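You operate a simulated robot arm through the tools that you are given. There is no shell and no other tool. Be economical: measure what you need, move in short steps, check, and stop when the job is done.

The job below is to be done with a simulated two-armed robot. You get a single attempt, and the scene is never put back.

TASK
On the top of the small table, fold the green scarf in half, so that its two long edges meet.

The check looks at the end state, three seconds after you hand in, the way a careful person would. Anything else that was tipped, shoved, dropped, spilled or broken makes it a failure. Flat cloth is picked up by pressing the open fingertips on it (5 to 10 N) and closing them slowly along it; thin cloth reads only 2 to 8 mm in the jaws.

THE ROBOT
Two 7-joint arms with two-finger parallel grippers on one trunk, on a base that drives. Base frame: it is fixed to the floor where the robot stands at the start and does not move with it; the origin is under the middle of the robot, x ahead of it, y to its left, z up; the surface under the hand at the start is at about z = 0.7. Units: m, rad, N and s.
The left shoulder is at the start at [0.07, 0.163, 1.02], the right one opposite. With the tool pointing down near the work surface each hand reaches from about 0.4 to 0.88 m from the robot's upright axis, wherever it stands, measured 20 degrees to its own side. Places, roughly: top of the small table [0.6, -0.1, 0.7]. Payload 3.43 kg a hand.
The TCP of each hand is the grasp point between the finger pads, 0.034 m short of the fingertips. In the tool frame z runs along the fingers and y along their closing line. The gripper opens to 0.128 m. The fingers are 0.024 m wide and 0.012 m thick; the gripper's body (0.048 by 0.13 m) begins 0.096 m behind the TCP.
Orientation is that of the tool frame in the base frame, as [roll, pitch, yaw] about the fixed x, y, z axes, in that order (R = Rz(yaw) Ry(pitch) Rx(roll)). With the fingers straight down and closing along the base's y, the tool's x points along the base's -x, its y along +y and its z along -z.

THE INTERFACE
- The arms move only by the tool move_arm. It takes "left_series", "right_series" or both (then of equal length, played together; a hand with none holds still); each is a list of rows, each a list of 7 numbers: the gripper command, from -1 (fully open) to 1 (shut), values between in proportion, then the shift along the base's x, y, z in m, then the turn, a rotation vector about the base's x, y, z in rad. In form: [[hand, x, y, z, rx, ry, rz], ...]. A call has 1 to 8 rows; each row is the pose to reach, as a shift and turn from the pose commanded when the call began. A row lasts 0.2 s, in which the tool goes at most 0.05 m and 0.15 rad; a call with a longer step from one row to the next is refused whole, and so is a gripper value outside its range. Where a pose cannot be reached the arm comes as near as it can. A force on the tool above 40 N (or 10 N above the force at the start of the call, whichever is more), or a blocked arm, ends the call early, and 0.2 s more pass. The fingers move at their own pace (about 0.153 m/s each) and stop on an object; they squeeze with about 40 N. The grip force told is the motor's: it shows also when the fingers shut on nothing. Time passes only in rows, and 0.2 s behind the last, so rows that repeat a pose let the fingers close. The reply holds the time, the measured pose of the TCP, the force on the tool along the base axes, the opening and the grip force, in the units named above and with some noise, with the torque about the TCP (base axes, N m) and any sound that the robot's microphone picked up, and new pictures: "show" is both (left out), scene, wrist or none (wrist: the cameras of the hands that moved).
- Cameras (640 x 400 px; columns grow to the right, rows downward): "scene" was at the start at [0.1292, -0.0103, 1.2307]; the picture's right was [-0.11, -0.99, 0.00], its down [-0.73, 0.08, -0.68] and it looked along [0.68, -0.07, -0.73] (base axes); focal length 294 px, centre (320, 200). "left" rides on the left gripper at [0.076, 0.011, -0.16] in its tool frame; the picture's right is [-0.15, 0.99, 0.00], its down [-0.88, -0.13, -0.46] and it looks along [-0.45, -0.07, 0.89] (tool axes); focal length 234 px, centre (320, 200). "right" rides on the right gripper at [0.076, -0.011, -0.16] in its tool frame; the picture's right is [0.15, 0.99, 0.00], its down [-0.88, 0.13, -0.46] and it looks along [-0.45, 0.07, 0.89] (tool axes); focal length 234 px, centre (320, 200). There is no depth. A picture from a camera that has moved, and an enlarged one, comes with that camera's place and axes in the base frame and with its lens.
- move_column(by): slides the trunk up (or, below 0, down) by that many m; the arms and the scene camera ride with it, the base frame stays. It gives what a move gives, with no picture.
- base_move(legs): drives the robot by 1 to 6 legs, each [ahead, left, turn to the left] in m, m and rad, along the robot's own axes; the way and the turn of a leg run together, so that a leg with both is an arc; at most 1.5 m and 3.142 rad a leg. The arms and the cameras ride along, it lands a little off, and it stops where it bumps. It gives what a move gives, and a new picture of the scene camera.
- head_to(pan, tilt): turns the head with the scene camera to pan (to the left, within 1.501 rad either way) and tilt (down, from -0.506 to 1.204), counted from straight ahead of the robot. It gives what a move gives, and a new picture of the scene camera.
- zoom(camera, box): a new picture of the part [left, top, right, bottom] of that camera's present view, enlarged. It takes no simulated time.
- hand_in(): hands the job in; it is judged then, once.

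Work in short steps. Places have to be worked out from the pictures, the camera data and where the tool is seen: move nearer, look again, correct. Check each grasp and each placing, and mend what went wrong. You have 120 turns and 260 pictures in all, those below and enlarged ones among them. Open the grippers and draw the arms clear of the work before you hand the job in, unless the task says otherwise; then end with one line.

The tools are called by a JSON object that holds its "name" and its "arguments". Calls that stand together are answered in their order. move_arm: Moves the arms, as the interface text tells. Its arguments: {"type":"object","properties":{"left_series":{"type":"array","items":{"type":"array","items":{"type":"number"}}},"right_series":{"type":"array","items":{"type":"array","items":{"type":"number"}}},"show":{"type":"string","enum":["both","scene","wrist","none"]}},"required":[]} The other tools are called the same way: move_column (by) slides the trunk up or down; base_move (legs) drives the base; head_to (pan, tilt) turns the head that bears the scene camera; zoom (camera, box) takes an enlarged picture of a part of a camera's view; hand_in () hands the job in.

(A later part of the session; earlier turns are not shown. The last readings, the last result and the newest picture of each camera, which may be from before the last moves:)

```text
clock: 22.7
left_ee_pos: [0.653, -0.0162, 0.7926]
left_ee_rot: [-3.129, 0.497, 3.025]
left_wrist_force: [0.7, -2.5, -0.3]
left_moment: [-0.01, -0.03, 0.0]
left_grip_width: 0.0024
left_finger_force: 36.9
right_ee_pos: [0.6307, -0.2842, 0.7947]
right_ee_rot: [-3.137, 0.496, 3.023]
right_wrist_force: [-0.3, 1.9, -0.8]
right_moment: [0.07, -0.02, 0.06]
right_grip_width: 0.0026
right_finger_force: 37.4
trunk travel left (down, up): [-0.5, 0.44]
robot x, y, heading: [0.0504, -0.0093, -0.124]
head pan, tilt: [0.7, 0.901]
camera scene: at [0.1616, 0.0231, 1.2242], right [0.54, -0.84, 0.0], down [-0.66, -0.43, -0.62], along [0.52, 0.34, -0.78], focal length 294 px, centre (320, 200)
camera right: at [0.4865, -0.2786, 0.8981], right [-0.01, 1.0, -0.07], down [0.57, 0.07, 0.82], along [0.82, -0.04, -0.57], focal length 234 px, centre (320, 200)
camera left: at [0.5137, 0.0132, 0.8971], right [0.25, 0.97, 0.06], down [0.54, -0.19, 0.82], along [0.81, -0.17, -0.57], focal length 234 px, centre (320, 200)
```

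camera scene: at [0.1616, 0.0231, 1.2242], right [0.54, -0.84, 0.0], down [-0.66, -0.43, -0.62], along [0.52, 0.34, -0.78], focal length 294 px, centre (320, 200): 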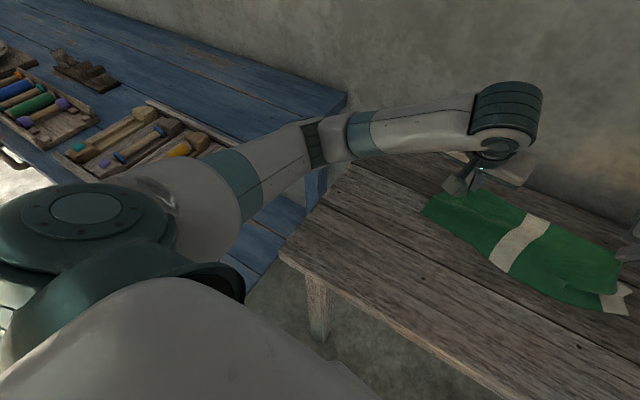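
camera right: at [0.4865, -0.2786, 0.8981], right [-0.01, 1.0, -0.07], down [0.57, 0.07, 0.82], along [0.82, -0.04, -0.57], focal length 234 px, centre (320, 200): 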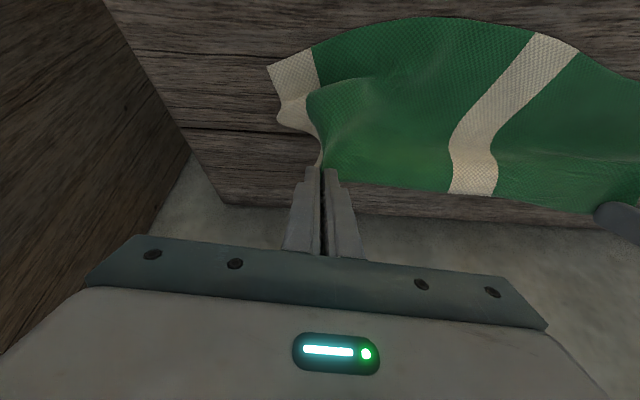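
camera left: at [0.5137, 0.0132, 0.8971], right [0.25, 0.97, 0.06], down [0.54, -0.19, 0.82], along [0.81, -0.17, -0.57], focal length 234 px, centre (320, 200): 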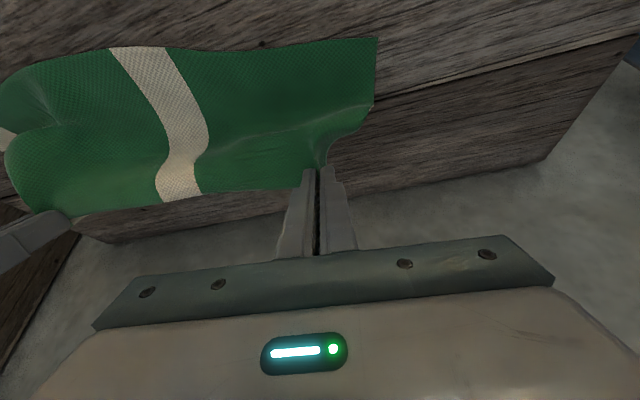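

Freed: tilt is now 0.5, both grips hold, and the fingertips are at about x 0.66, 6 cm up. The near edge lies around x 0.58, so I'll complete the carry by backing the base up 0.065 m.

{"name": "base_move", "arguments": {"legs": [[-0.065, 0, 0]]}}

{"name": "head_to", "arguments": {"pan": 0.0, "tilt": 0.9}}

```text
clock: 23.7
left_ee_pos: [0.5893, -0.009, 0.7942]
left_ee_rot: [-3.128, 0.501, 3.025]
left_wrist_force: [-0.3, -1.3, 0.0]
left_moment: [-0.06, 0.02, 0.02]
left_grip_width: 0.0021
left_finger_force: 36.9
right_ee_pos: [0.5653, -0.2759, 0.7955]
right_ee_rot: [-3.135, 0.498, 3.023]
right_wrist_force: [0.6, 1.5, 0.2]
right_moment: [0.01, 0.01, 0.04]
right_grip_width: 0.0025
right_finger_force: 37.3
trunk travel left (down, up): [-0.5, 0.44]
robot x, y, heading: [-0.0169, -0.002, -0.123]
head pan, tilt: [0.7, 0.901]
camera scene: at [0.0955, 0.0314, 1.2247], right [0.54, -0.84, 0.0], down [-0.66, -0.43, -0.62], along [0.52, 0.34, -0.78], focal length 294 px, centre (320, 200)
```

scene: 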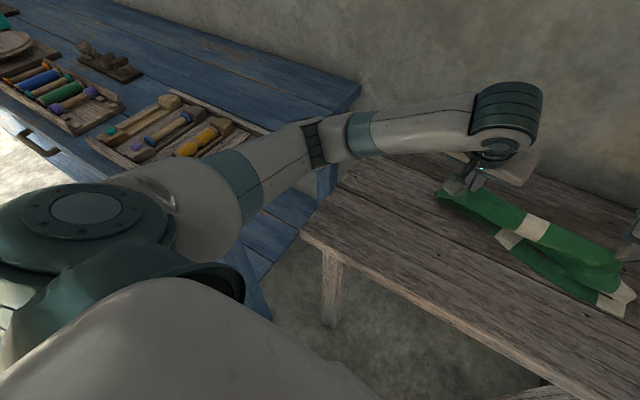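

```text
clock: 24.8
left_ee_pos: [0.5892, -0.009, 0.7934]
left_ee_rot: [-3.127, 0.499, 3.026]
left_wrist_force: [0.3, -1.7, -0.2]
left_moment: [-0.01, 0.0, 0.03]
left_grip_width: 0.002
left_finger_force: 37.0
right_ee_pos: [0.5667, -0.2756, 0.7944]
right_ee_rot: [-3.134, 0.498, 3.022]
right_wrist_force: [-0.1, 0.9, -0.8]
right_moment: [0.03, -0.03, 0.06]
right_grip_width: 0.0023
right_finger_force: 37.0
trunk travel left (down, up): [-0.5, 0.44]
robot x, y, heading: [-0.0172, -0.003, -0.124]
head pan, tilt: [0.0, 0.901]
camera scene: at [0.1088, -0.0192, 1.2245], right [-0.12, -0.99, 0.0], down [-0.78, 0.1, -0.62], along [0.62, -0.08, -0.78], focal length 294 px, centre (320, 200)
```

scene: 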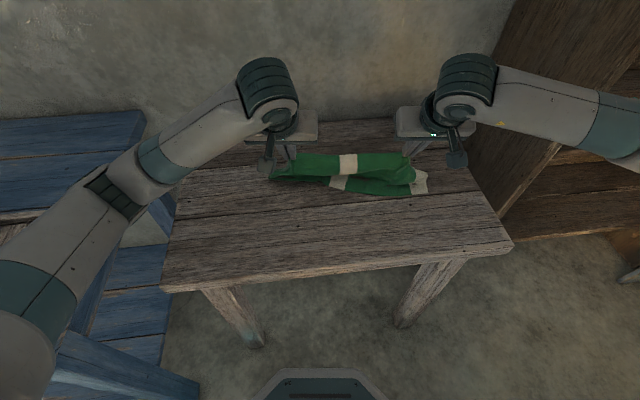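

{"name": "zoom", "arguments": {"camera": "scene", "box": [240, 110, 480, 260]}}

{"name": "zoom", "arguments": {"camera": "left", "box": [0, 0, 640, 400]}}

{"name": "zoom", "arguments": {"camera": "right", "box": [0, 0, 640, 400]}}

```text
2.67 times, centred on (360, 185) of scene
camera zoom: at [0.1088, -0.0192, 1.2245], right [-0.12, -0.99, 0.0], down [-0.78, 0.1, -0.62], along [0.62, -0.08, -0.78], focal length 785 px, centre (213, 240)
```

zoom: 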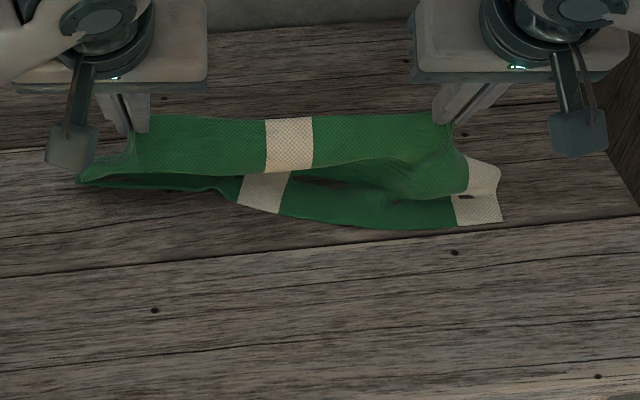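

```text
1.00 times, centred on (320, 200) of left (not enlarged: the box is as wide or as high as the picture)
camera zoom: at [0.4493, 0.0209, 0.8977], right [0.25, 0.97, 0.06], down [0.54, -0.19, 0.82], along [0.81, -0.17, -0.56], focal length 234 px, centre (320, 200)
```

zoom: 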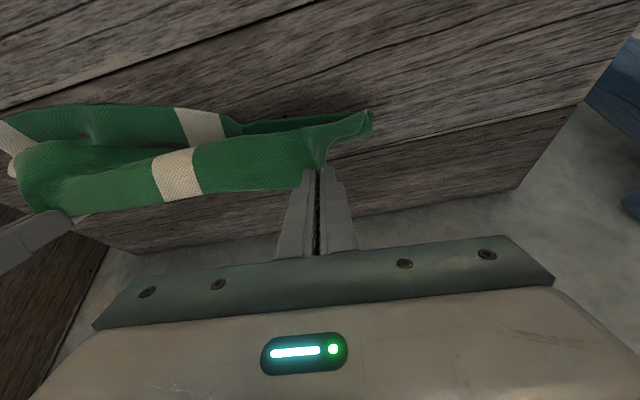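

```text
1.00 times, centred on (320, 200) of right (not enlarged: the box is as wide or as high as the picture)
camera zoom: at [0.4223, -0.2704, 0.8985], right [-0.01, 1.0, -0.08], down [0.57, 0.07, 0.82], along [0.82, -0.04, -0.57], focal length 234 px, centre (320, 200)
```

zoom: 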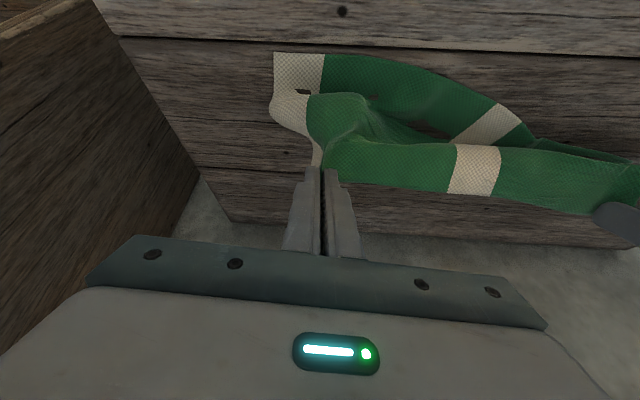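

Left tip is over its near edge (x ≈ 0.605), but at the right the lower layer slid with the hand: near-right corner is at (0.51, −0.32) versus tip x 0.58. I'll lower both hands, moving the right one further back as it goes down.

{"name": "move_arm", "arguments": {"left_series": [[1, 0, 0, -0.015, 0, 0, 0], [1, 0, 0, -0.028, 0, 0, 0], [1, 0, 0, -0.036, 0, 0, 0], [1, 0, 0, -0.04, 0, 0, 0], [1, 0, 0, -0.04, 0, 0, 0]], "right_series": [[1, 0, 0, -0.015, 0, 0, 0], [1, -0.005, 0.002, -0.028, 0, 0, 0], [1, -0.02, 0.004, -0.036, 0, 0, 0], [1, -0.035, 0.006, -0.04, 0, 0, 0], [1, -0.045, 0.007, -0.04, 0, 0, 0]]}}

{"name": "zoom", "arguments": {"camera": "scene", "box": [240, 110, 480, 260]}}

```text
clock: 26.0
left_ee_pos: [0.5899, -0.0088, 0.7537]
left_ee_rot: [-3.13, 0.5, 3.022]
left_wrist_force: [-0.9, -1.8, 0.4]
left_moment: [-0.02, 0.0, 0.0]
left_grip_width: 0.0022
left_finger_force: 36.9
right_ee_pos: [0.5234, -0.2702, 0.7537]
right_ee_rot: [-3.135, 0.499, 3.021]
right_wrist_force: [1.0, 1.9, 0.5]
right_moment: [0.04, -0.01, 0.06]
right_grip_width: 0.0024
right_finger_force: 36.9
trunk travel left (down, up): [-0.5, 0.44]
robot x, y, heading: [-0.0172, -0.0006, -0.123]
head pan, tilt: [0.0, 0.901]
camera scene: at [0.1086, -0.0193, 1.2245], right [-0.12, -0.99, 0.0], down [-0.78, 0.1, -0.62], along [0.62, -0.08, -0.78], focal length 294 px, centre (320, 200)
camera right: at [0.3776, -0.2633, 0.8586], right [-0.01, 1.0, -0.08], down [0.57, 0.07, 0.82], along [0.82, -0.04, -0.57], focal length 234 px, centre (320, 200)
camera left: at [0.4492, 0.021, 0.8577], right [0.25, 0.97, 0.06], down [0.54, -0.19, 0.82], along [0.81, -0.17, -0.56], focal length 234 px, centre (320, 200)
```

scene: 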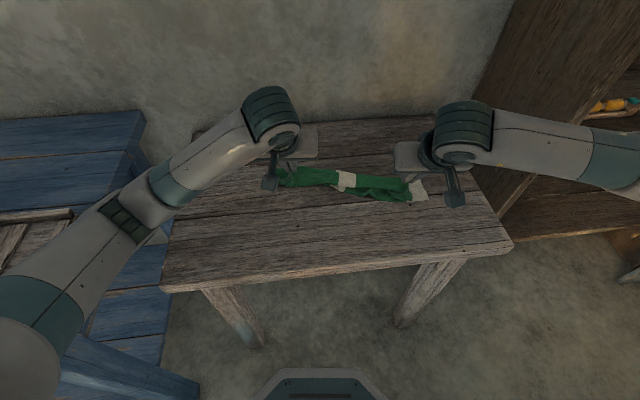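
right: 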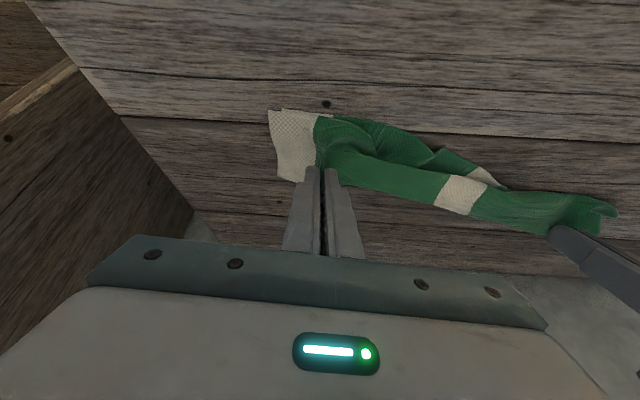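
left: 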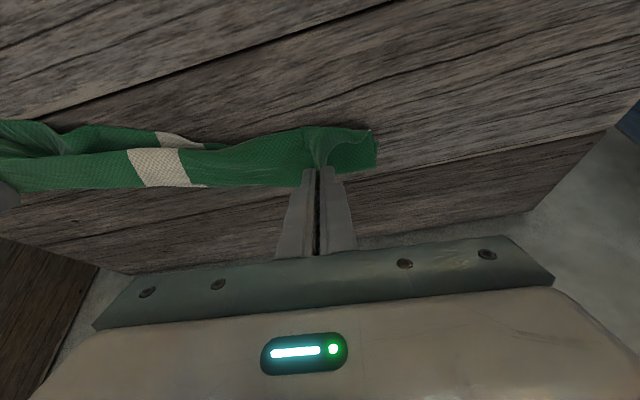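

```text
2.67 times, centred on (360, 185) of scene
camera zoom: at [0.1086, -0.0193, 1.2245], right [-0.12, -0.99, 0.0], down [-0.78, 0.1, -0.62], along [0.62, -0.08, -0.78], focal length 785 px, centre (213, 240)
```

zoom: 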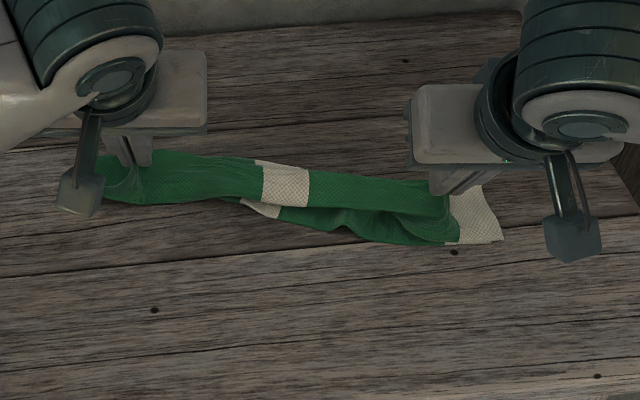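

I need to know whether cloth is hidden behind the held edge, so I'll enlarge the wrist views.

{"name": "zoom", "arguments": {"camera": "left", "box": [0, 80, 400, 260]}}

{"name": "zoom", "arguments": {"camera": "right", "box": [240, 80, 640, 260]}}

```text
1.60 times, centred on (200, 170) of left
camera zoom: at [0.4492, 0.021, 0.8577], right [0.25, 0.97, 0.06], down [0.54, -0.19, 0.82], along [0.81, -0.17, -0.56], focal length 375 px, centre (512, 248)
```

zoom: 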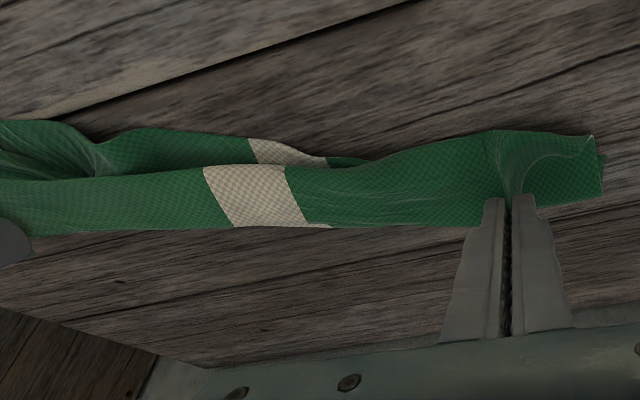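

```text
1.60 times, centred on (440, 170) of right
camera zoom: at [0.3776, -0.2633, 0.8586], right [-0.01, 1.0, -0.08], down [0.57, 0.07, 0.82], along [0.82, -0.04, -0.57], focal length 375 px, centre (128, 248)
```

zoom: 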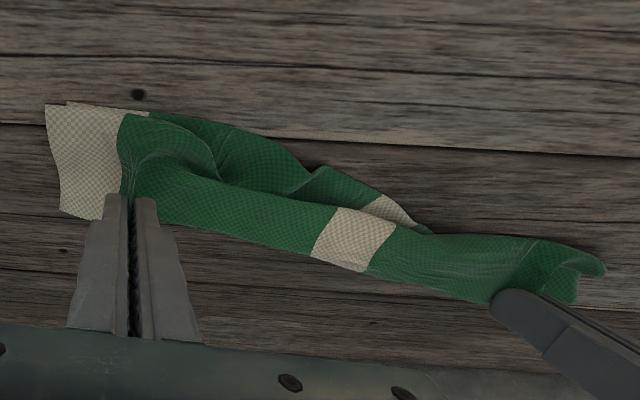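

The held edge still lies 2–5 cm short of the near edge. I'll lower to just above the table while pulling the edge back (left 2.5 cm, right 4.5 cm).

{"name": "move_arm", "arguments": {"left_series": [[1, -0.005, 0, -0.006, 0, 0, 0], [1, -0.012, 0, -0.01, 0, 0, 0], [1, -0.019, 0, -0.012, 0, 0, 0], [1, -0.025, 0, -0.014, 0, 0, 0]], "right_series": [[1, -0.01, 0.001, -0.006, 0, 0, 0], [1, -0.022, 0.002, -0.01, 0, 0, 0], [1, -0.034, 0.003, -0.012, 0, 0, 0], [1, -0.045, 0.004, -0.014, 0, 0, 0]]}}

{"name": "zoom", "arguments": {"camera": "scene", "box": [240, 110, 480, 260]}}

```text
clock: 27.0
left_ee_pos: [0.5605, -0.0172, 0.7412]
left_ee_rot: [-3.134, 0.498, 3.017]
left_wrist_force: [0.6, -0.8, 3.6]
left_moment: [-0.01, -0.03, -0.03]
left_grip_width: 0.0022
left_finger_force: 37.1
right_ee_pos: [0.4754, -0.2716, 0.7411]
right_ee_rot: [3.14, 0.502, 3.017]
right_wrist_force: [1.8, 0.7, 4.9]
right_moment: [0.04, -0.05, 0.02]
right_grip_width: 0.0027
right_finger_force: 37.5
trunk travel left (down, up): [-0.5, 0.44]
robot x, y, heading: [-0.0169, -0.0025, -0.126]
head pan, tilt: [0.0, 0.901]
camera scene: at [0.1052, -0.0278, 1.2245], right [-0.13, -0.99, -0.01], down [-0.78, 0.1, -0.62], along [0.62, -0.07, -0.78], focal length 294 px, centre (320, 200)
camera right: at [0.3303, -0.265, 0.8445], right [-0.01, 1.0, -0.07], down [0.56, 0.06, 0.82], along [0.83, -0.03, -0.56], focal length 234 px, centre (320, 200)
camera left: at [0.4205, 0.0129, 0.8449], right [0.25, 0.97, 0.06], down [0.53, -0.19, 0.82], along [0.81, -0.18, -0.56], focal length 234 px, centre (320, 200)
```

scene: 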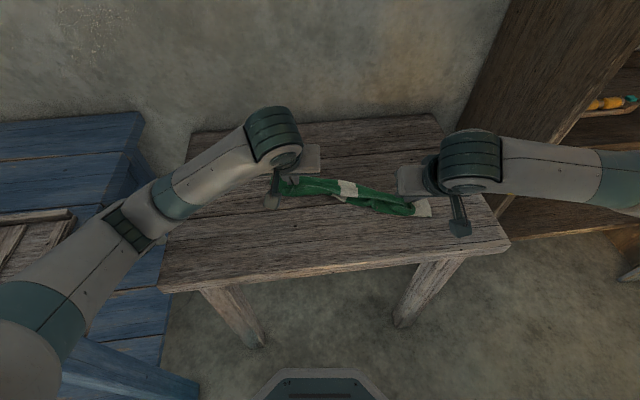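
right: 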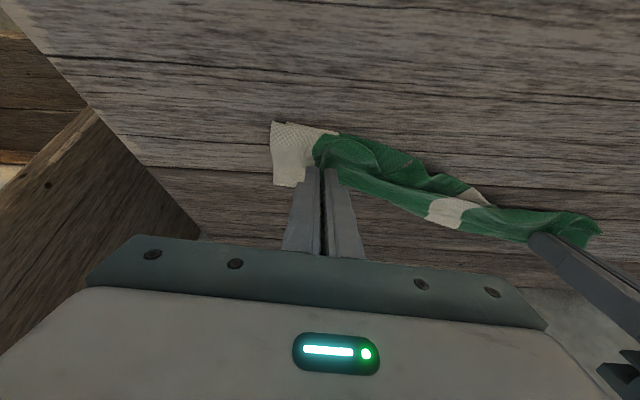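
left: 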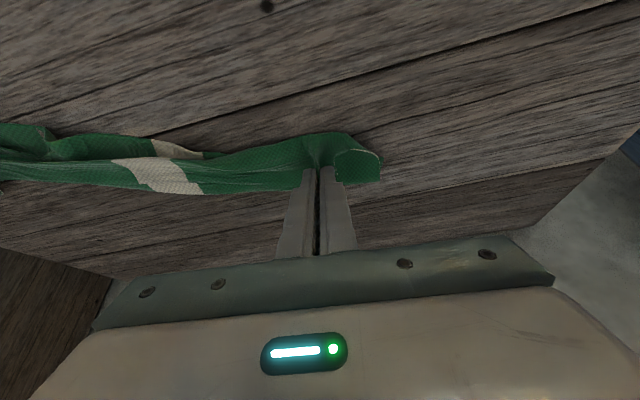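

```text
2.67 times, centred on (360, 185) of scene
camera zoom: at [0.1052, -0.0278, 1.2245], right [-0.13, -0.99, -0.01], down [-0.78, 0.1, -0.62], along [0.62, -0.07, -0.78], focal length 785 px, centre (213, 240)
```

zoom: 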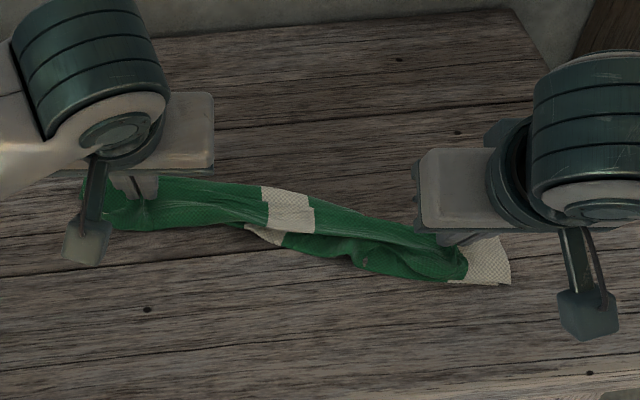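

Both hands are just above the table with near-zero load. I'll release here by opening a little, then withdraw backward and up to see how the cloth settles.

{"name": "move_arm", "arguments": {"left_series": [[0.8, 0, 0, 0, 0, 0, 0], [0.6, 0, 0, 0, 0, 0, 0], [0.6, -0.005, 0, 0.01, 0, 0, 0], [0.6, -0.015, 0, 0.035, 0, 0, 0], [0.6, -0.025, 0, 0.07, 0, 0, 0], [0.6, -0.025, 0, 0.11, 0, 0, 0], [0.6, -0.025, 0.02, 0.14, 0, 0, 0]], "right_series": [[0.8, 0, 0, 0, 0, 0, 0], [0.6, 0, 0, 0, 0, 0, 0], [0.6, -0.005, 0, 0.01, 0, 0, 0], [0.6, -0.015, 0, 0.035, 0, 0, 0], [0.6, -0.015, 0, 0.07, 0, 0, 0], [0.6, -0.015, 0, 0.11, 0, 0, 0], [0.6, -0.015, -0.02, 0.14, 0, 0, 0]]}}

{"name": "zoom", "arguments": {"camera": "scene", "box": [240, 110, 480, 260]}}

```text
clock: 28.6
left_ee_pos: [0.5403, 0.0091, 0.8799]
left_ee_rot: [-3.129, 0.501, 3.022]
left_wrist_force: [-0.6, 0.3, 1.2]
left_moment: [0.0, -0.02, 0.0]
left_grip_width: 0.0257
left_finger_force: 0.1
right_ee_pos: [0.46, -0.2842, 0.8804]
right_ee_rot: [-3.134, 0.498, 3.025]
right_wrist_force: [-0.4, -0.9, -0.3]
right_moment: [-0.01, -0.02, -0.01]
right_grip_width: 0.0257
right_finger_force: 0.0
trunk travel left (down, up): [-0.5, 0.44]
robot x, y, heading: [-0.0144, -0.003, -0.119]
head pan, tilt: [0.0, 0.901]
camera scene: at [0.1072, -0.0193, 1.2246], right [-0.12, -0.99, 0.0], down [-0.78, 0.1, -0.62], along [0.62, -0.08, -0.78], focal length 294 px, centre (320, 200)
camera right: at [0.316, -0.2788, 0.9848], right [-0.01, 1.0, -0.08], down [0.57, 0.07, 0.82], along [0.82, -0.04, -0.57], focal length 234 px, centre (320, 200)
camera left: at [0.3995, 0.0404, 0.9844], right [0.25, 0.97, 0.06], down [0.53, -0.19, 0.82], along [0.81, -0.17, -0.56], focal length 234 px, centre (320, 200)
```

scene: 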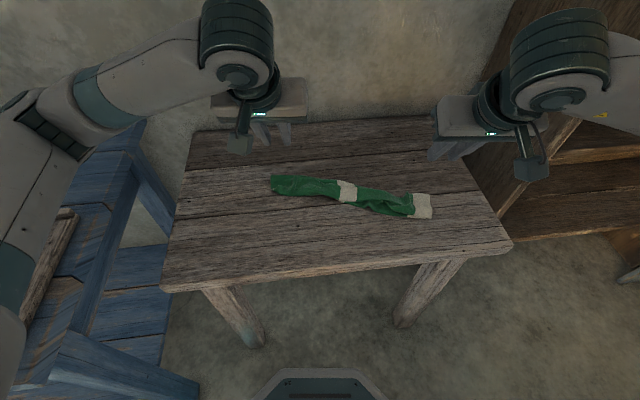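
right: 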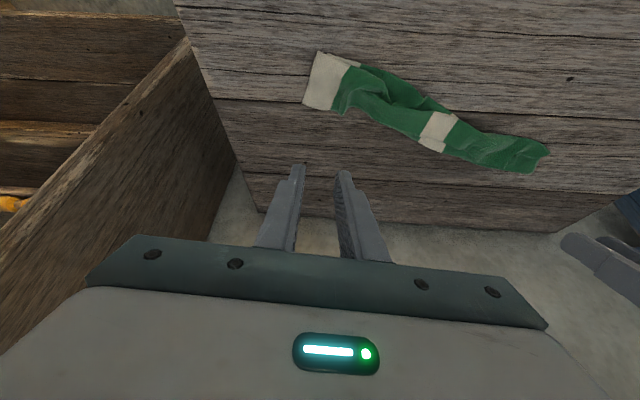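
left: 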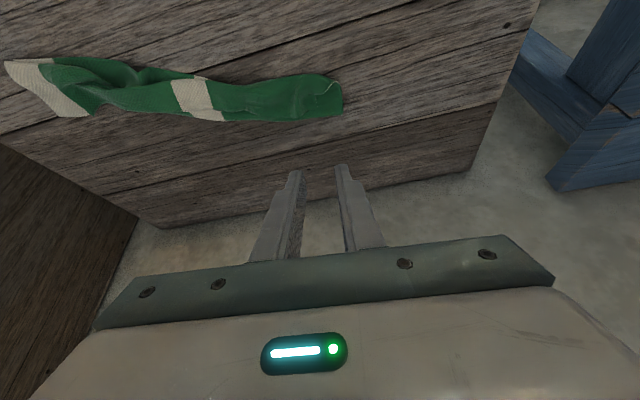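

```text
2.67 times, centred on (360, 185) of scene
camera zoom: at [0.1072, -0.0193, 1.2246], right [-0.12, -0.99, 0.0], down [-0.78, 0.1, -0.62], along [0.62, -0.08, -0.78], focal length 785 px, centre (213, 240)
```

zoom: 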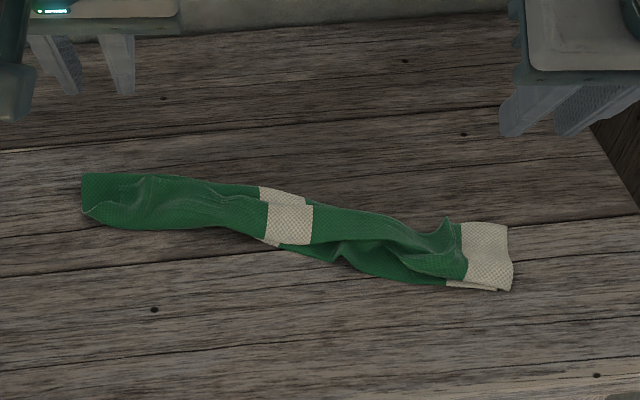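

{"name": "zoom", "arguments": {"camera": "scene", "box": [265, 165, 361, 225]}}

{"name": "zoom", "arguments": {"camera": "scene", "box": [345, 170, 441, 230]}}

{"name": "zoom", "arguments": {"camera": "right", "box": [290, 30, 562, 200]}}

```text
6.67 times, centred on (313, 195) of scene
camera zoom: at [0.1072, -0.0193, 1.2246], right [-0.12, -0.99, 0.0], down [-0.78, 0.1, -0.62], along [0.62, -0.08, -0.78], focal length 1962 px, centre (367, 233)
```

zoom: 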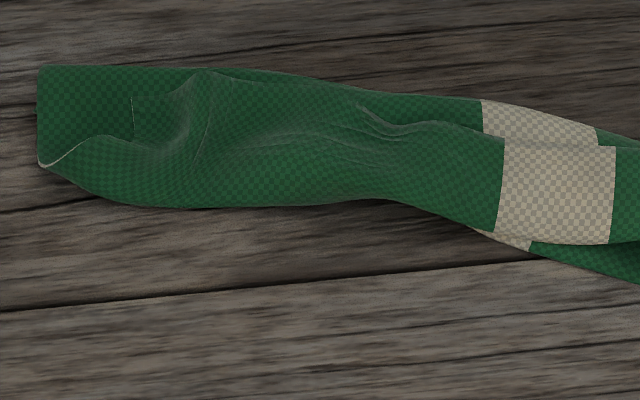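

```text
6.67 times, centred on (393, 200) of scene
camera zoom: at [0.1072, -0.0193, 1.2246], right [-0.12, -0.99, 0.0], down [-0.78, 0.1, -0.62], along [0.62, -0.08, -0.78], focal length 1962 px, centre (-167, 200)
```

zoom: 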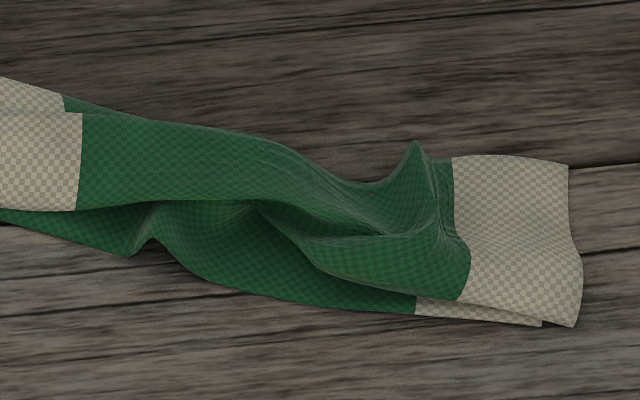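

```text
2.35 times, centred on (426, 115) of right
camera zoom: at [0.316, -0.2788, 0.9848], right [-0.01, 1.0, -0.08], down [0.57, 0.07, 0.82], along [0.82, -0.04, -0.57], focal length 551 px, centre (71, 400)
```

zoom: 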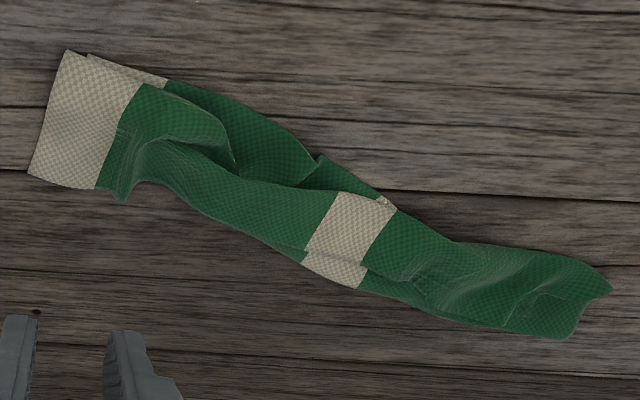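

The right end is neatly folded, but toward the middle and left the top edge seems flipped back on itself. I'll look closer through the left camera.

{"name": "zoom", "arguments": {"camera": "left", "box": [150, 50, 358, 180]}}

{"name": "zoom", "arguments": {"camera": "left", "box": [0, 30, 208, 160]}}

```text
3.08 times, centred on (254, 115) of left
camera zoom: at [0.3995, 0.0404, 0.9844], right [0.25, 0.97, 0.06], down [0.53, -0.19, 0.82], along [0.81, -0.17, -0.56], focal length 720 px, centre (523, 462)
```

zoom: 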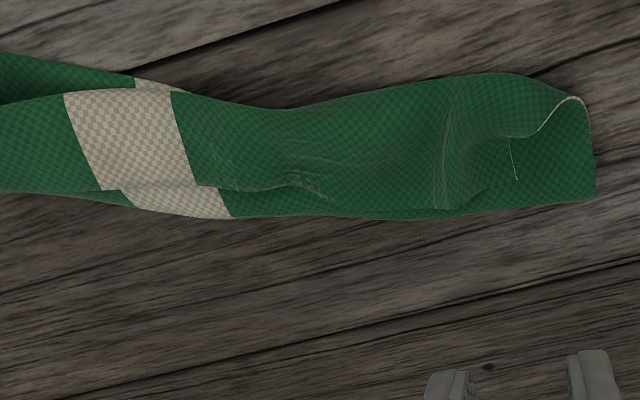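

```text
3.08 times, centred on (104, 95) of left
camera zoom: at [0.3995, 0.0404, 0.9844], right [0.25, 0.97, 0.06], down [0.53, -0.19, 0.82], along [0.81, -0.17, -0.56], focal length 720 px, centre (985, 523)
```

zoom: 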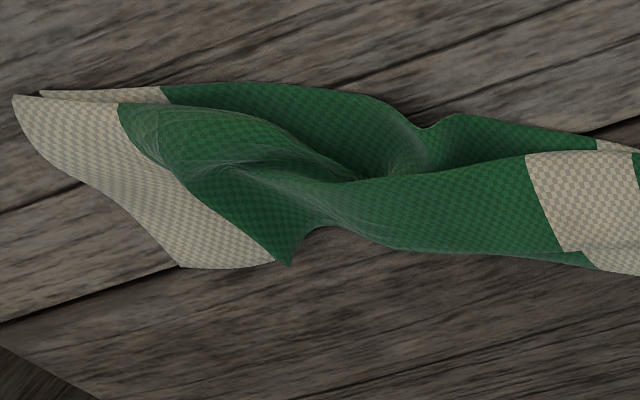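

So the last ~4 cm of the top edge is flipped back at the middle and left, while both old pinch puckers still stand up. I'll back the base up 0.12 m for room, then regrip those puckers and re-lay the edge.

{"name": "base_move", "arguments": {"legs": [[-0.12, 0, 0]]}}

```text
clock: 29.8
left_ee_pos: [0.4212, 0.0253, 0.88]
left_ee_rot: [-3.127, 0.502, 3.024]
left_wrist_force: [-0.1, -0.3, 0.3]
left_moment: [0.01, -0.03, 0.01]
left_grip_width: 0.0259
left_finger_force: 0.0
right_ee_pos: [0.3429, -0.2681, 0.8787]
right_ee_rot: [-3.135, 0.499, 3.025]
right_wrist_force: [0.3, 0.2, 0.8]
right_moment: [-0.03, -0.01, -0.01]
right_grip_width: 0.0257
right_finger_force: 0.0
trunk travel left (down, up): [-0.5, 0.44]
robot x, y, heading: [-0.1343, 0.009, -0.124]
head pan, tilt: [0.0, 0.901]
camera scene: at [-0.0107, -0.0043, 1.2247], right [-0.12, -0.99, 0.0], down [-0.78, 0.1, -0.62], along [0.62, -0.08, -0.78], focal length 294 px, centre (320, 200)
```

scene: 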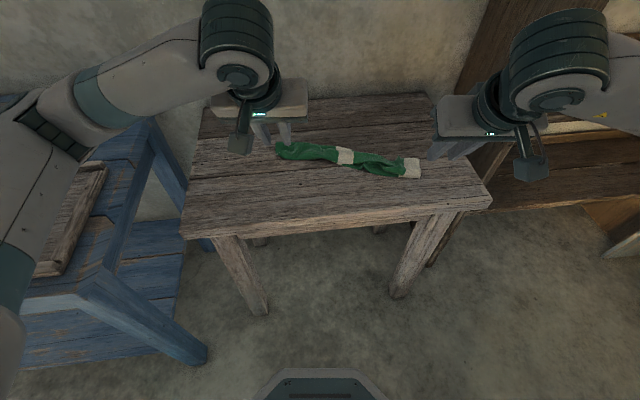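

Now moving both hands, rotating to vertical, to just above the puckers.

{"name": "move_arm", "arguments": {"left_series": [[0.2, 0.035, -0.01, 0, 0.015, 0.12, 0], [0.2, 0.07, -0.02, -0.01, 0.03, 0.25, 0], [0.2, 0.105, -0.03, -0.02, 0.045, 0.37, 0], [0.2, 0.14, -0.04, -0.04, 0.06, 0.5, 0], [0.2, 0.162, -0.046, -0.07, 0.06, 0.5, 0], [0.2, 0.162, -0.046, -0.09, 0.06, 0.5, 0]], "right_series": [[0.2, 0.035, 0, 0, 0.015, 0.12, 0], [0.2, 0.07, 0, -0.01, 0.03, 0.25, 0], [0.2, 0.105, 0, -0.02, 0.045, 0.37, 0], [0.2, 0.14, 0, -0.04, 0.06, 0.5, 0], [0.2, 0.154, -0.003, -0.07, 0.06, 0.5, 0], [0.2, 0.154, -0.003, -0.09, 0.06, 0.5, 0]]}}

{"name": "zoom", "arguments": {"camera": "left", "box": [160, 60, 416, 220]}}

{"name": "zoom", "arguments": {"camera": "right", "box": [200, 60, 456, 220]}}

```text
clock: 31.2
left_ee_pos: [0.5853, -0.0188, 0.7867]
left_ee_rot: [-3.131, -0.006, 3.024]
left_wrist_force: [0.0, 0.0, -0.7]
left_moment: [-0.02, 0.03, 0.03]
left_grip_width: 0.0511
left_finger_force: 0.0
right_ee_pos: [0.499, -0.2723, 0.7895]
right_ee_rot: [-3.136, -0.006, 3.024]
right_wrist_force: [-0.1, 0.0, 0.1]
right_moment: [0.01, 0.0, 0.03]
right_grip_width: 0.0511
right_finger_force: 0.1
trunk travel left (down, up): [-0.5, 0.44]
robot x, y, heading: [-0.1338, 0.0156, -0.125]
head pan, tilt: [0.0, 0.901]
camera scene: at [-0.0088, -0.0044, 1.2245], right [-0.12, -0.99, 0.0], down [-0.78, 0.1, -0.62], along [0.62, -0.08, -0.78], focal length 294 px, centre (320, 200)
camera right: at [0.4225, -0.2746, 0.9497], right [-0.03, 1.0, 0.0], down [0.89, 0.03, 0.45], along [0.45, 0.01, -0.89], focal length 234 px, centre (320, 200)
camera left: at [0.5129, 0.003, 0.948], right [0.26, 0.96, -0.01], down [0.86, -0.23, 0.45], along [0.43, -0.13, -0.89], focal length 234 px, centre (320, 200)
```

scene: 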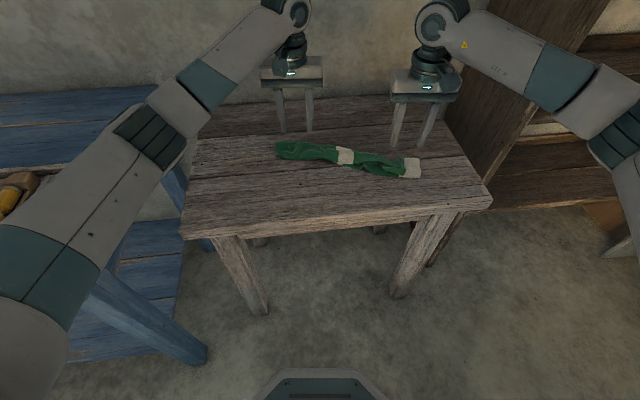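
right: 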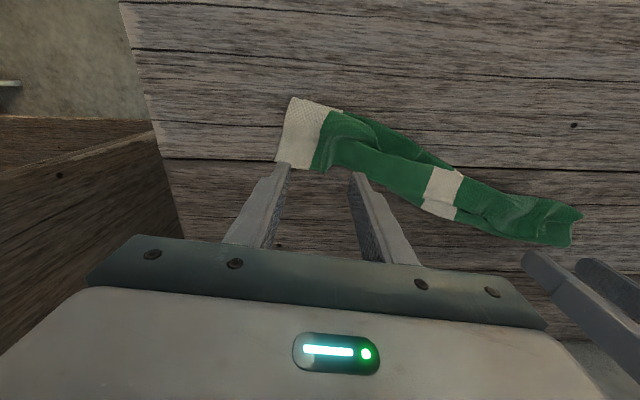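
left: 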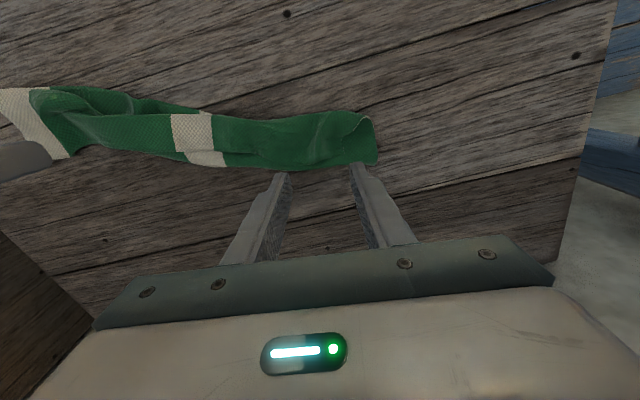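

```text
2.50 times, centred on (288, 140) of left
camera zoom: at [0.5129, 0.003, 0.948], right [0.26, 0.96, -0.01], down [0.86, -0.23, 0.45], along [0.43, -0.13, -0.89], focal length 585 px, centre (400, 350)
```

zoom: 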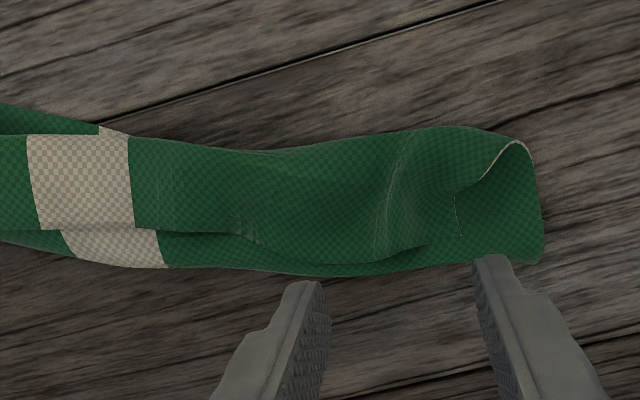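

```text
2.50 times, centred on (328, 140) of right
camera zoom: at [0.4225, -0.2746, 0.9497], right [-0.03, 1.0, 0.0], down [0.89, 0.03, 0.45], along [0.45, 0.01, -0.89], focal length 585 px, centre (300, 350)
```

zoom: 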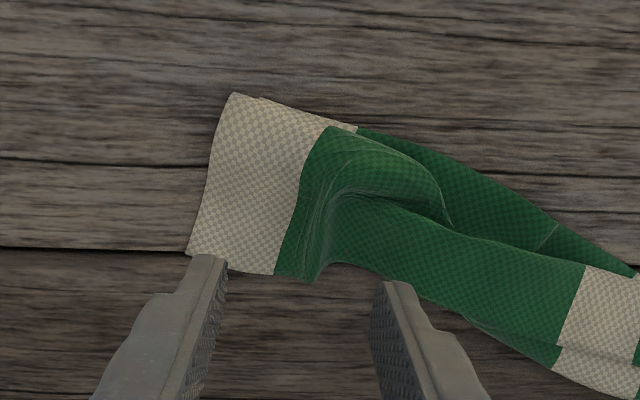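

Now it's clear: the whole top edge lies along the far side, on top, with both puckers visible at about (0.579, −0.021) and (0.508, −0.269). I'll position over them with narrower jaws and lower toward contact.

{"name": "move_arm", "arguments": {"left_series": [[0.4, -0.009, -0.006, -0.01, 0, 0, 0], [0.4, -0.009, -0.006, -0.03, 0, 0, 0], [0.4, -0.009, -0.006, -0.04, 0, 0, 0], [0.4, -0.009, -0.006, -0.046, 0, 0, 0], [0.4, -0.009, -0.006, -0.048, 0, 0, 0]], "right_series": [[0.3, 0.001, 0.002, -0.01, 0, 0, 0], [0.3, 0.001, 0.002, -0.03, 0, 0, 0], [0.3, 0.001, 0.002, -0.042, 0, 0, 0], [0.3, 0.001, 0.002, -0.048, 0, 0, 0], [0.3, 0.001, 0.002, -0.05, 0, 0, 0]], "show": "wrist"}}

```text
clock: 32.4
left_ee_pos: [0.5753, -0.026, 0.7416]
left_ee_rot: [-3.128, -0.004, 3.024]
left_wrist_force: [0.1, -0.3, 0.0]
left_moment: [-0.05, 0.02, -0.01]
left_grip_width: 0.0386
left_finger_force: 0.0
right_ee_pos: [0.5001, -0.2702, 0.739]
right_ee_rot: [-3.139, -0.004, 3.023]
right_wrist_force: [0.8, -0.3, -0.4]
right_moment: [0.01, 0.03, 0.0]
right_grip_width: 0.0445
right_finger_force: 0.2
trunk travel left (down, up): [-0.5, 0.44]
robot x, y, heading: [-0.1318, 0.0141, -0.123]
head pan, tilt: [0.0, 0.901]
camera right: at [0.4227, -0.2725, 0.9004], right [-0.03, 1.0, 0.0], down [0.89, 0.03, 0.45], along [0.45, 0.01, -0.89], focal length 234 px, centre (320, 200)
camera left: at [0.5028, -0.0046, 0.902], right [0.26, 0.97, -0.01], down [0.86, -0.23, 0.45], along [0.43, -0.13, -0.89], focal length 234 px, centre (320, 200)
```

right: 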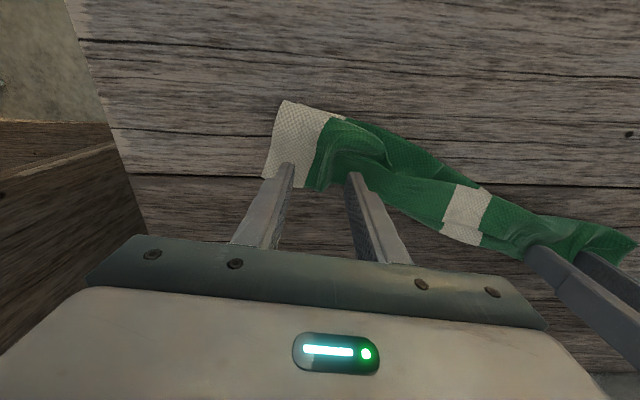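
left: 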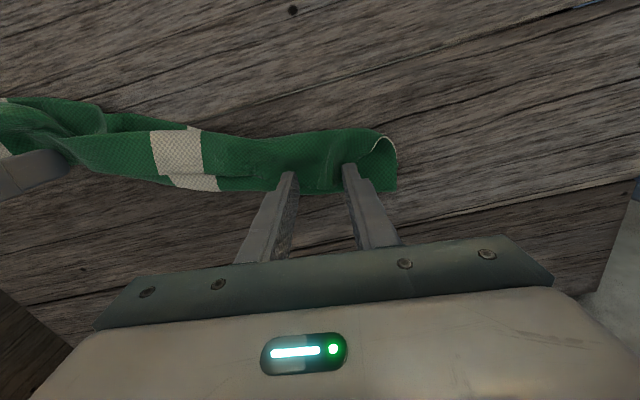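

Nearly touching. I'll lower in small steps to a light press.

{"name": "move_arm", "arguments": {"left_series": [[0.4, 0, 0, -0.002, 0, 0, 0], [0.4, 0, 0, -0.004, 0, 0, 0], [0.4, 0, 0, -0.005, 0, 0, 0]], "right_series": [[0.3, 0, 0, -0.001, 0, 0, 0], [0.3, 0, 0, -0.002, 0, 0, 0], [0.3, 0, 0, -0.003, 0, 0, 0]], "show": "none"}}

```text
clock: 33.2
left_ee_pos: [0.5753, -0.0282, 0.7377]
left_ee_rot: [-3.13, -0.004, 3.024]
left_wrist_force: [-1.6, -1.2, 6.0]
left_moment: [0.09, 0.03, -0.04]
left_grip_width: 0.0385
left_finger_force: 0.1
right_ee_pos: [0.4994, -0.2693, 0.739]
right_ee_rot: [-3.137, -0.004, 3.023]
right_wrist_force: [-0.5, -0.1, 1.3]
right_moment: [0.03, -0.01, -0.01]
right_grip_width: 0.045
right_finger_force: 0.0
trunk travel left (down, up): [-0.5, 0.44]
robot x, y, heading: [-0.1343, 0.0132, -0.122]
head pan, tilt: [0.0, 0.901]
```

Left presses at 6 N and right at 1.3 N. I'll press the right a little more, then close both slowly.

{"name": "move_arm", "arguments": {"left_series": [[0.4, 0, 0, 0, 0, 0, 0], [0.46, 0, 0, 0, 0, 0, 0], [0.56, 0, 0, 0, 0, 0, 0], [0.66, 0, 0, 0, 0, 0, 0], [0.76, 0, 0, 0, 0, 0, 0], [0.86, 0, 0, 0, 0, 0, 0], [1, 0, 0, 0, 0, 0, 0], [1, 0, 0, 0, 0, 0, 0]], "right_series": [[0.3, 0, 0, -0.0015, 0, 0, 0], [0.4, 0, 0, -0.0015, 0, 0, 0], [0.5, 0, 0, -0.0015, 0, 0, 0], [0.62, 0, 0, -0.0015, 0, 0, 0], [0.74, 0, 0, -0.0015, 0, 0, 0], [0.86, 0, 0, -0.0015, 0, 0, 0], [1, 0, 0, -0.0015, 0, 0, 0], [1, 0, 0, -0.0015, 0, 0, 0]], "show": "wrist"}}

```text
clock: 35.0
left_ee_pos: [0.5761, -0.0266, 0.7374]
left_ee_rot: [-3.131, -0.003, 3.023]
left_wrist_force: [-0.4, -3.9, 7.7]
left_moment: [-0.08, -0.04, -0.06]
left_grip_width: 0.0022
left_finger_force: 36.4
right_ee_pos: [0.4995, -0.2699, 0.7347]
right_ee_rot: [-3.135, -0.003, 3.024]
right_wrist_force: [0.1, 1.7, 4.6]
right_moment: [0.04, 0.0, -0.04]
right_grip_width: 0.0029
right_finger_force: 37.3
trunk travel left (down, up): [-0.5, 0.44]
robot x, y, heading: [-0.1321, 0.0135, -0.125]
head pan, tilt: [0.0, 0.901]
camera right: at [0.4214, -0.2729, 0.8964], right [-0.03, 1.0, 0.0], down [0.89, 0.03, 0.45], along [0.45, 0.01, -0.89], focal length 234 px, centre (320, 200)
camera left: at [0.5023, -0.0051, 0.8978], right [0.26, 0.96, -0.01], down [0.86, -0.23, 0.45], along [0.44, -0.13, -0.89], focal length 234 px, centre (320, 200)
```

right: 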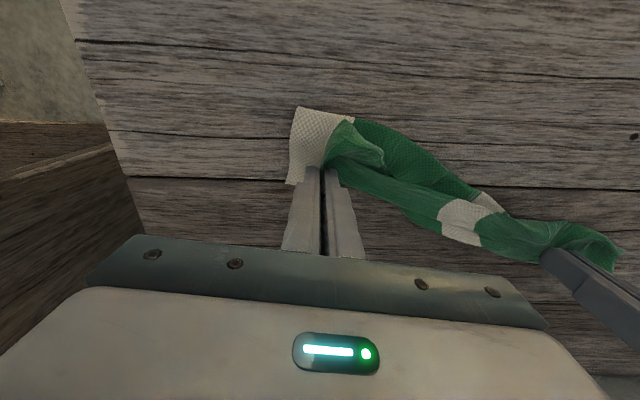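
left: 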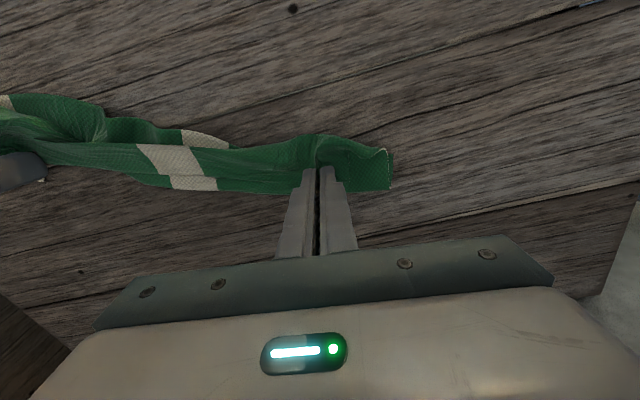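

Both hands hold cloth (2.2 and 2.9 mm). I'll lift both straight up 14 cm so the cloth hangs and straightens, and look.

{"name": "move_arm", "arguments": {"left_series": [[1, 0, 0, 0.02, 0, 0, 0], [1, 0, 0, 0.05, 0, 0, 0], [1, 0, 0, 0.08, 0, 0, 0], [1, 0, 0, 0.11, 0, 0, 0], [1, 0, 0, 0.14, 0, 0, 0], [1, 0, 0, 0.14, 0, 0, 0]], "right_series": [[1, 0, 0, 0.02, 0, 0, 0], [1, 0, 0, 0.05, 0, 0, 0], [1, 0, 0, 0.08, 0, 0, 0], [1, 0, 0, 0.11, 0, 0, 0], [1, 0, 0, 0.14, 0, 0, 0], [1, 0, 0, 0.14, 0, 0, 0]]}}

{"name": "zoom", "arguments": {"camera": "scene", "box": [240, 80, 480, 230]}}

```text
clock: 36.4
left_ee_pos: [0.5773, -0.0225, 0.8761]
left_ee_rot: [-3.13, -0.007, 3.025]
left_wrist_force: [-1.2, -4.1, 0.6]
left_moment: [-0.13, 0.05, -0.04]
left_grip_width: 0.0022
left_finger_force: 37.2
right_ee_pos: [0.4993, -0.2688, 0.8755]
right_ee_rot: [-3.137, -0.007, 3.023]
right_wrist_force: [1.8, 3.3, 0.5]
right_moment: [0.12, -0.07, -0.03]
right_grip_width: 0.0029
right_finger_force: 37.6
trunk travel left (down, up): [-0.5, 0.44]
robot x, y, heading: [-0.1338, 0.0131, -0.124]
head pan, tilt: [0.0, 0.901]
camera scene: at [-0.0087, -0.0047, 1.2244], right [-0.12, -0.99, 0.0], down [-0.78, 0.1, -0.62], along [0.62, -0.08, -0.78], focal length 294 px, centre (320, 200)
camera right: at [0.4233, -0.271, 1.0363], right [-0.03, 1.0, 0.0], down [0.89, 0.03, 0.45], along [0.45, 0.01, -0.89], focal length 234 px, centre (320, 200)
camera left: at [0.5043, -0.0015, 1.0367], right [0.26, 0.97, -0.01], down [0.86, -0.23, 0.45], along [0.43, -0.13, -0.89], focal length 234 px, centre (320, 200)
```

scene: 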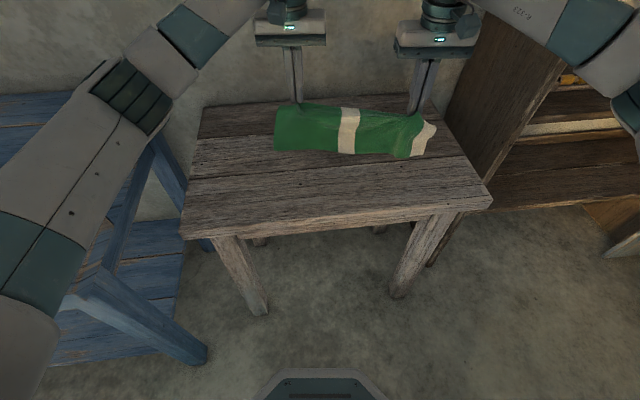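
right: 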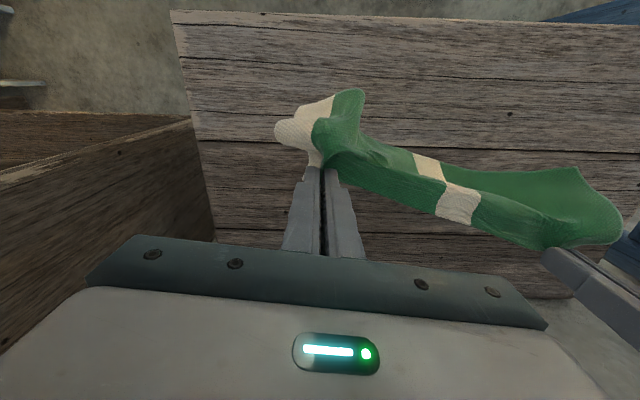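
left: 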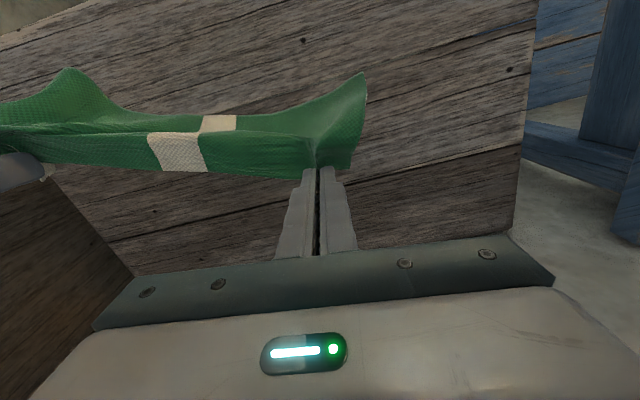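

```text
2.67 times, centred on (360, 155) of scene
camera zoom: at [-0.0087, -0.0047, 1.2244], right [-0.12, -0.99, 0.0], down [-0.78, 0.1, -0.62], along [0.62, -0.08, -0.78], focal length 785 px, centre (213, 320)
```

zoom: 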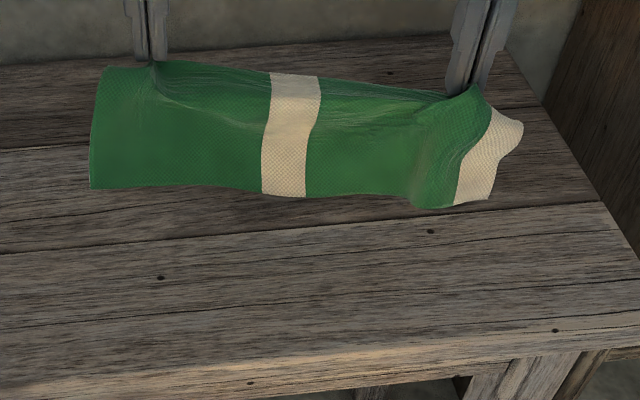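

Excellent: the scarf now hangs as a clean single sheet with its near edge just at the table. I'll bring the hands back and square them up, so I can then lay it forward flat.

{"name": "move_arm", "arguments": {"left_series": [[1, -0.02, 0, 0, 0, 0, 0], [1, -0.04, 0, 0, 0, 0, 0], [1, -0.057, 0, -0.004, 0, 0, 0], [1, -0.057, 0, -0.012, 0, 0, 0], [1, -0.057, 0, -0.012, 0, 0, 0]], "right_series": [[1, -0.003, -0.003, 0, 0, 0, 0], [1, -0.006, -0.006, 0, 0, 0, 0], [1, -0.009, -0.009, -0.004, 0, 0, 0], [1, -0.009, -0.009, -0.012, 0, 0, 0], [1, -0.009, -0.009, -0.012, 0, 0, 0]], "show": "scene"}}

{"name": "zoom", "arguments": {"camera": "scene", "box": [240, 80, 480, 230]}}

```text
clock: 37.6
left_ee_pos: [0.5197, -0.0246, 0.8648]
left_ee_rot: [-3.13, -0.004, 3.024]
left_wrist_force: [0.4, -0.9, -0.2]
left_moment: [-0.06, 0.0, -0.03]
left_grip_width: 0.002
left_finger_force: 36.6
right_ee_pos: [0.4892, -0.2793, 0.8624]
right_ee_rot: [-3.135, -0.006, 3.024]
right_wrist_force: [0.7, 1.4, -0.3]
right_moment: [0.04, 0.0, -0.03]
right_grip_width: 0.003
right_finger_force: 37.3
trunk travel left (down, up): [-0.5, 0.44]
robot x, y, heading: [-0.1363, 0.0146, -0.125]
head pan, tilt: [0.0, 0.901]
camera scene: at [-0.0097, -0.0044, 1.2246], right [-0.12, -0.99, 0.0], down [-0.78, 0.1, -0.62], along [0.62, -0.08, -0.78], focal length 294 px, centre (320, 200)
```

scene: 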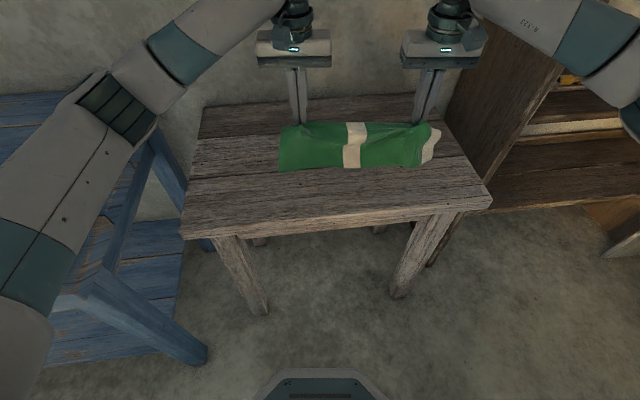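

```text
2.67 times, centred on (360, 155) of scene
camera zoom: at [-0.0097, -0.0044, 1.2246], right [-0.12, -0.99, 0.0], down [-0.78, 0.1, -0.62], along [0.62, -0.08, -0.78], focal length 785 px, centre (213, 320)
```

zoom: 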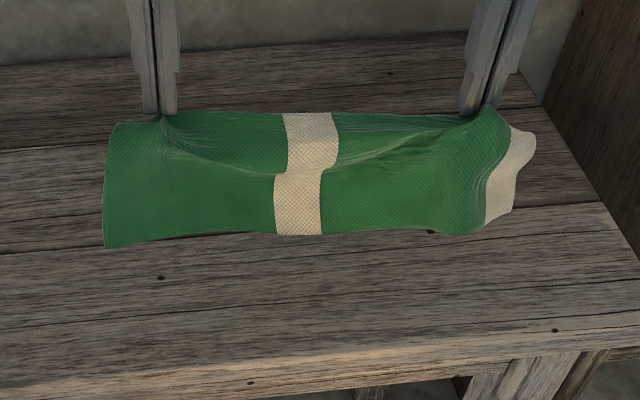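

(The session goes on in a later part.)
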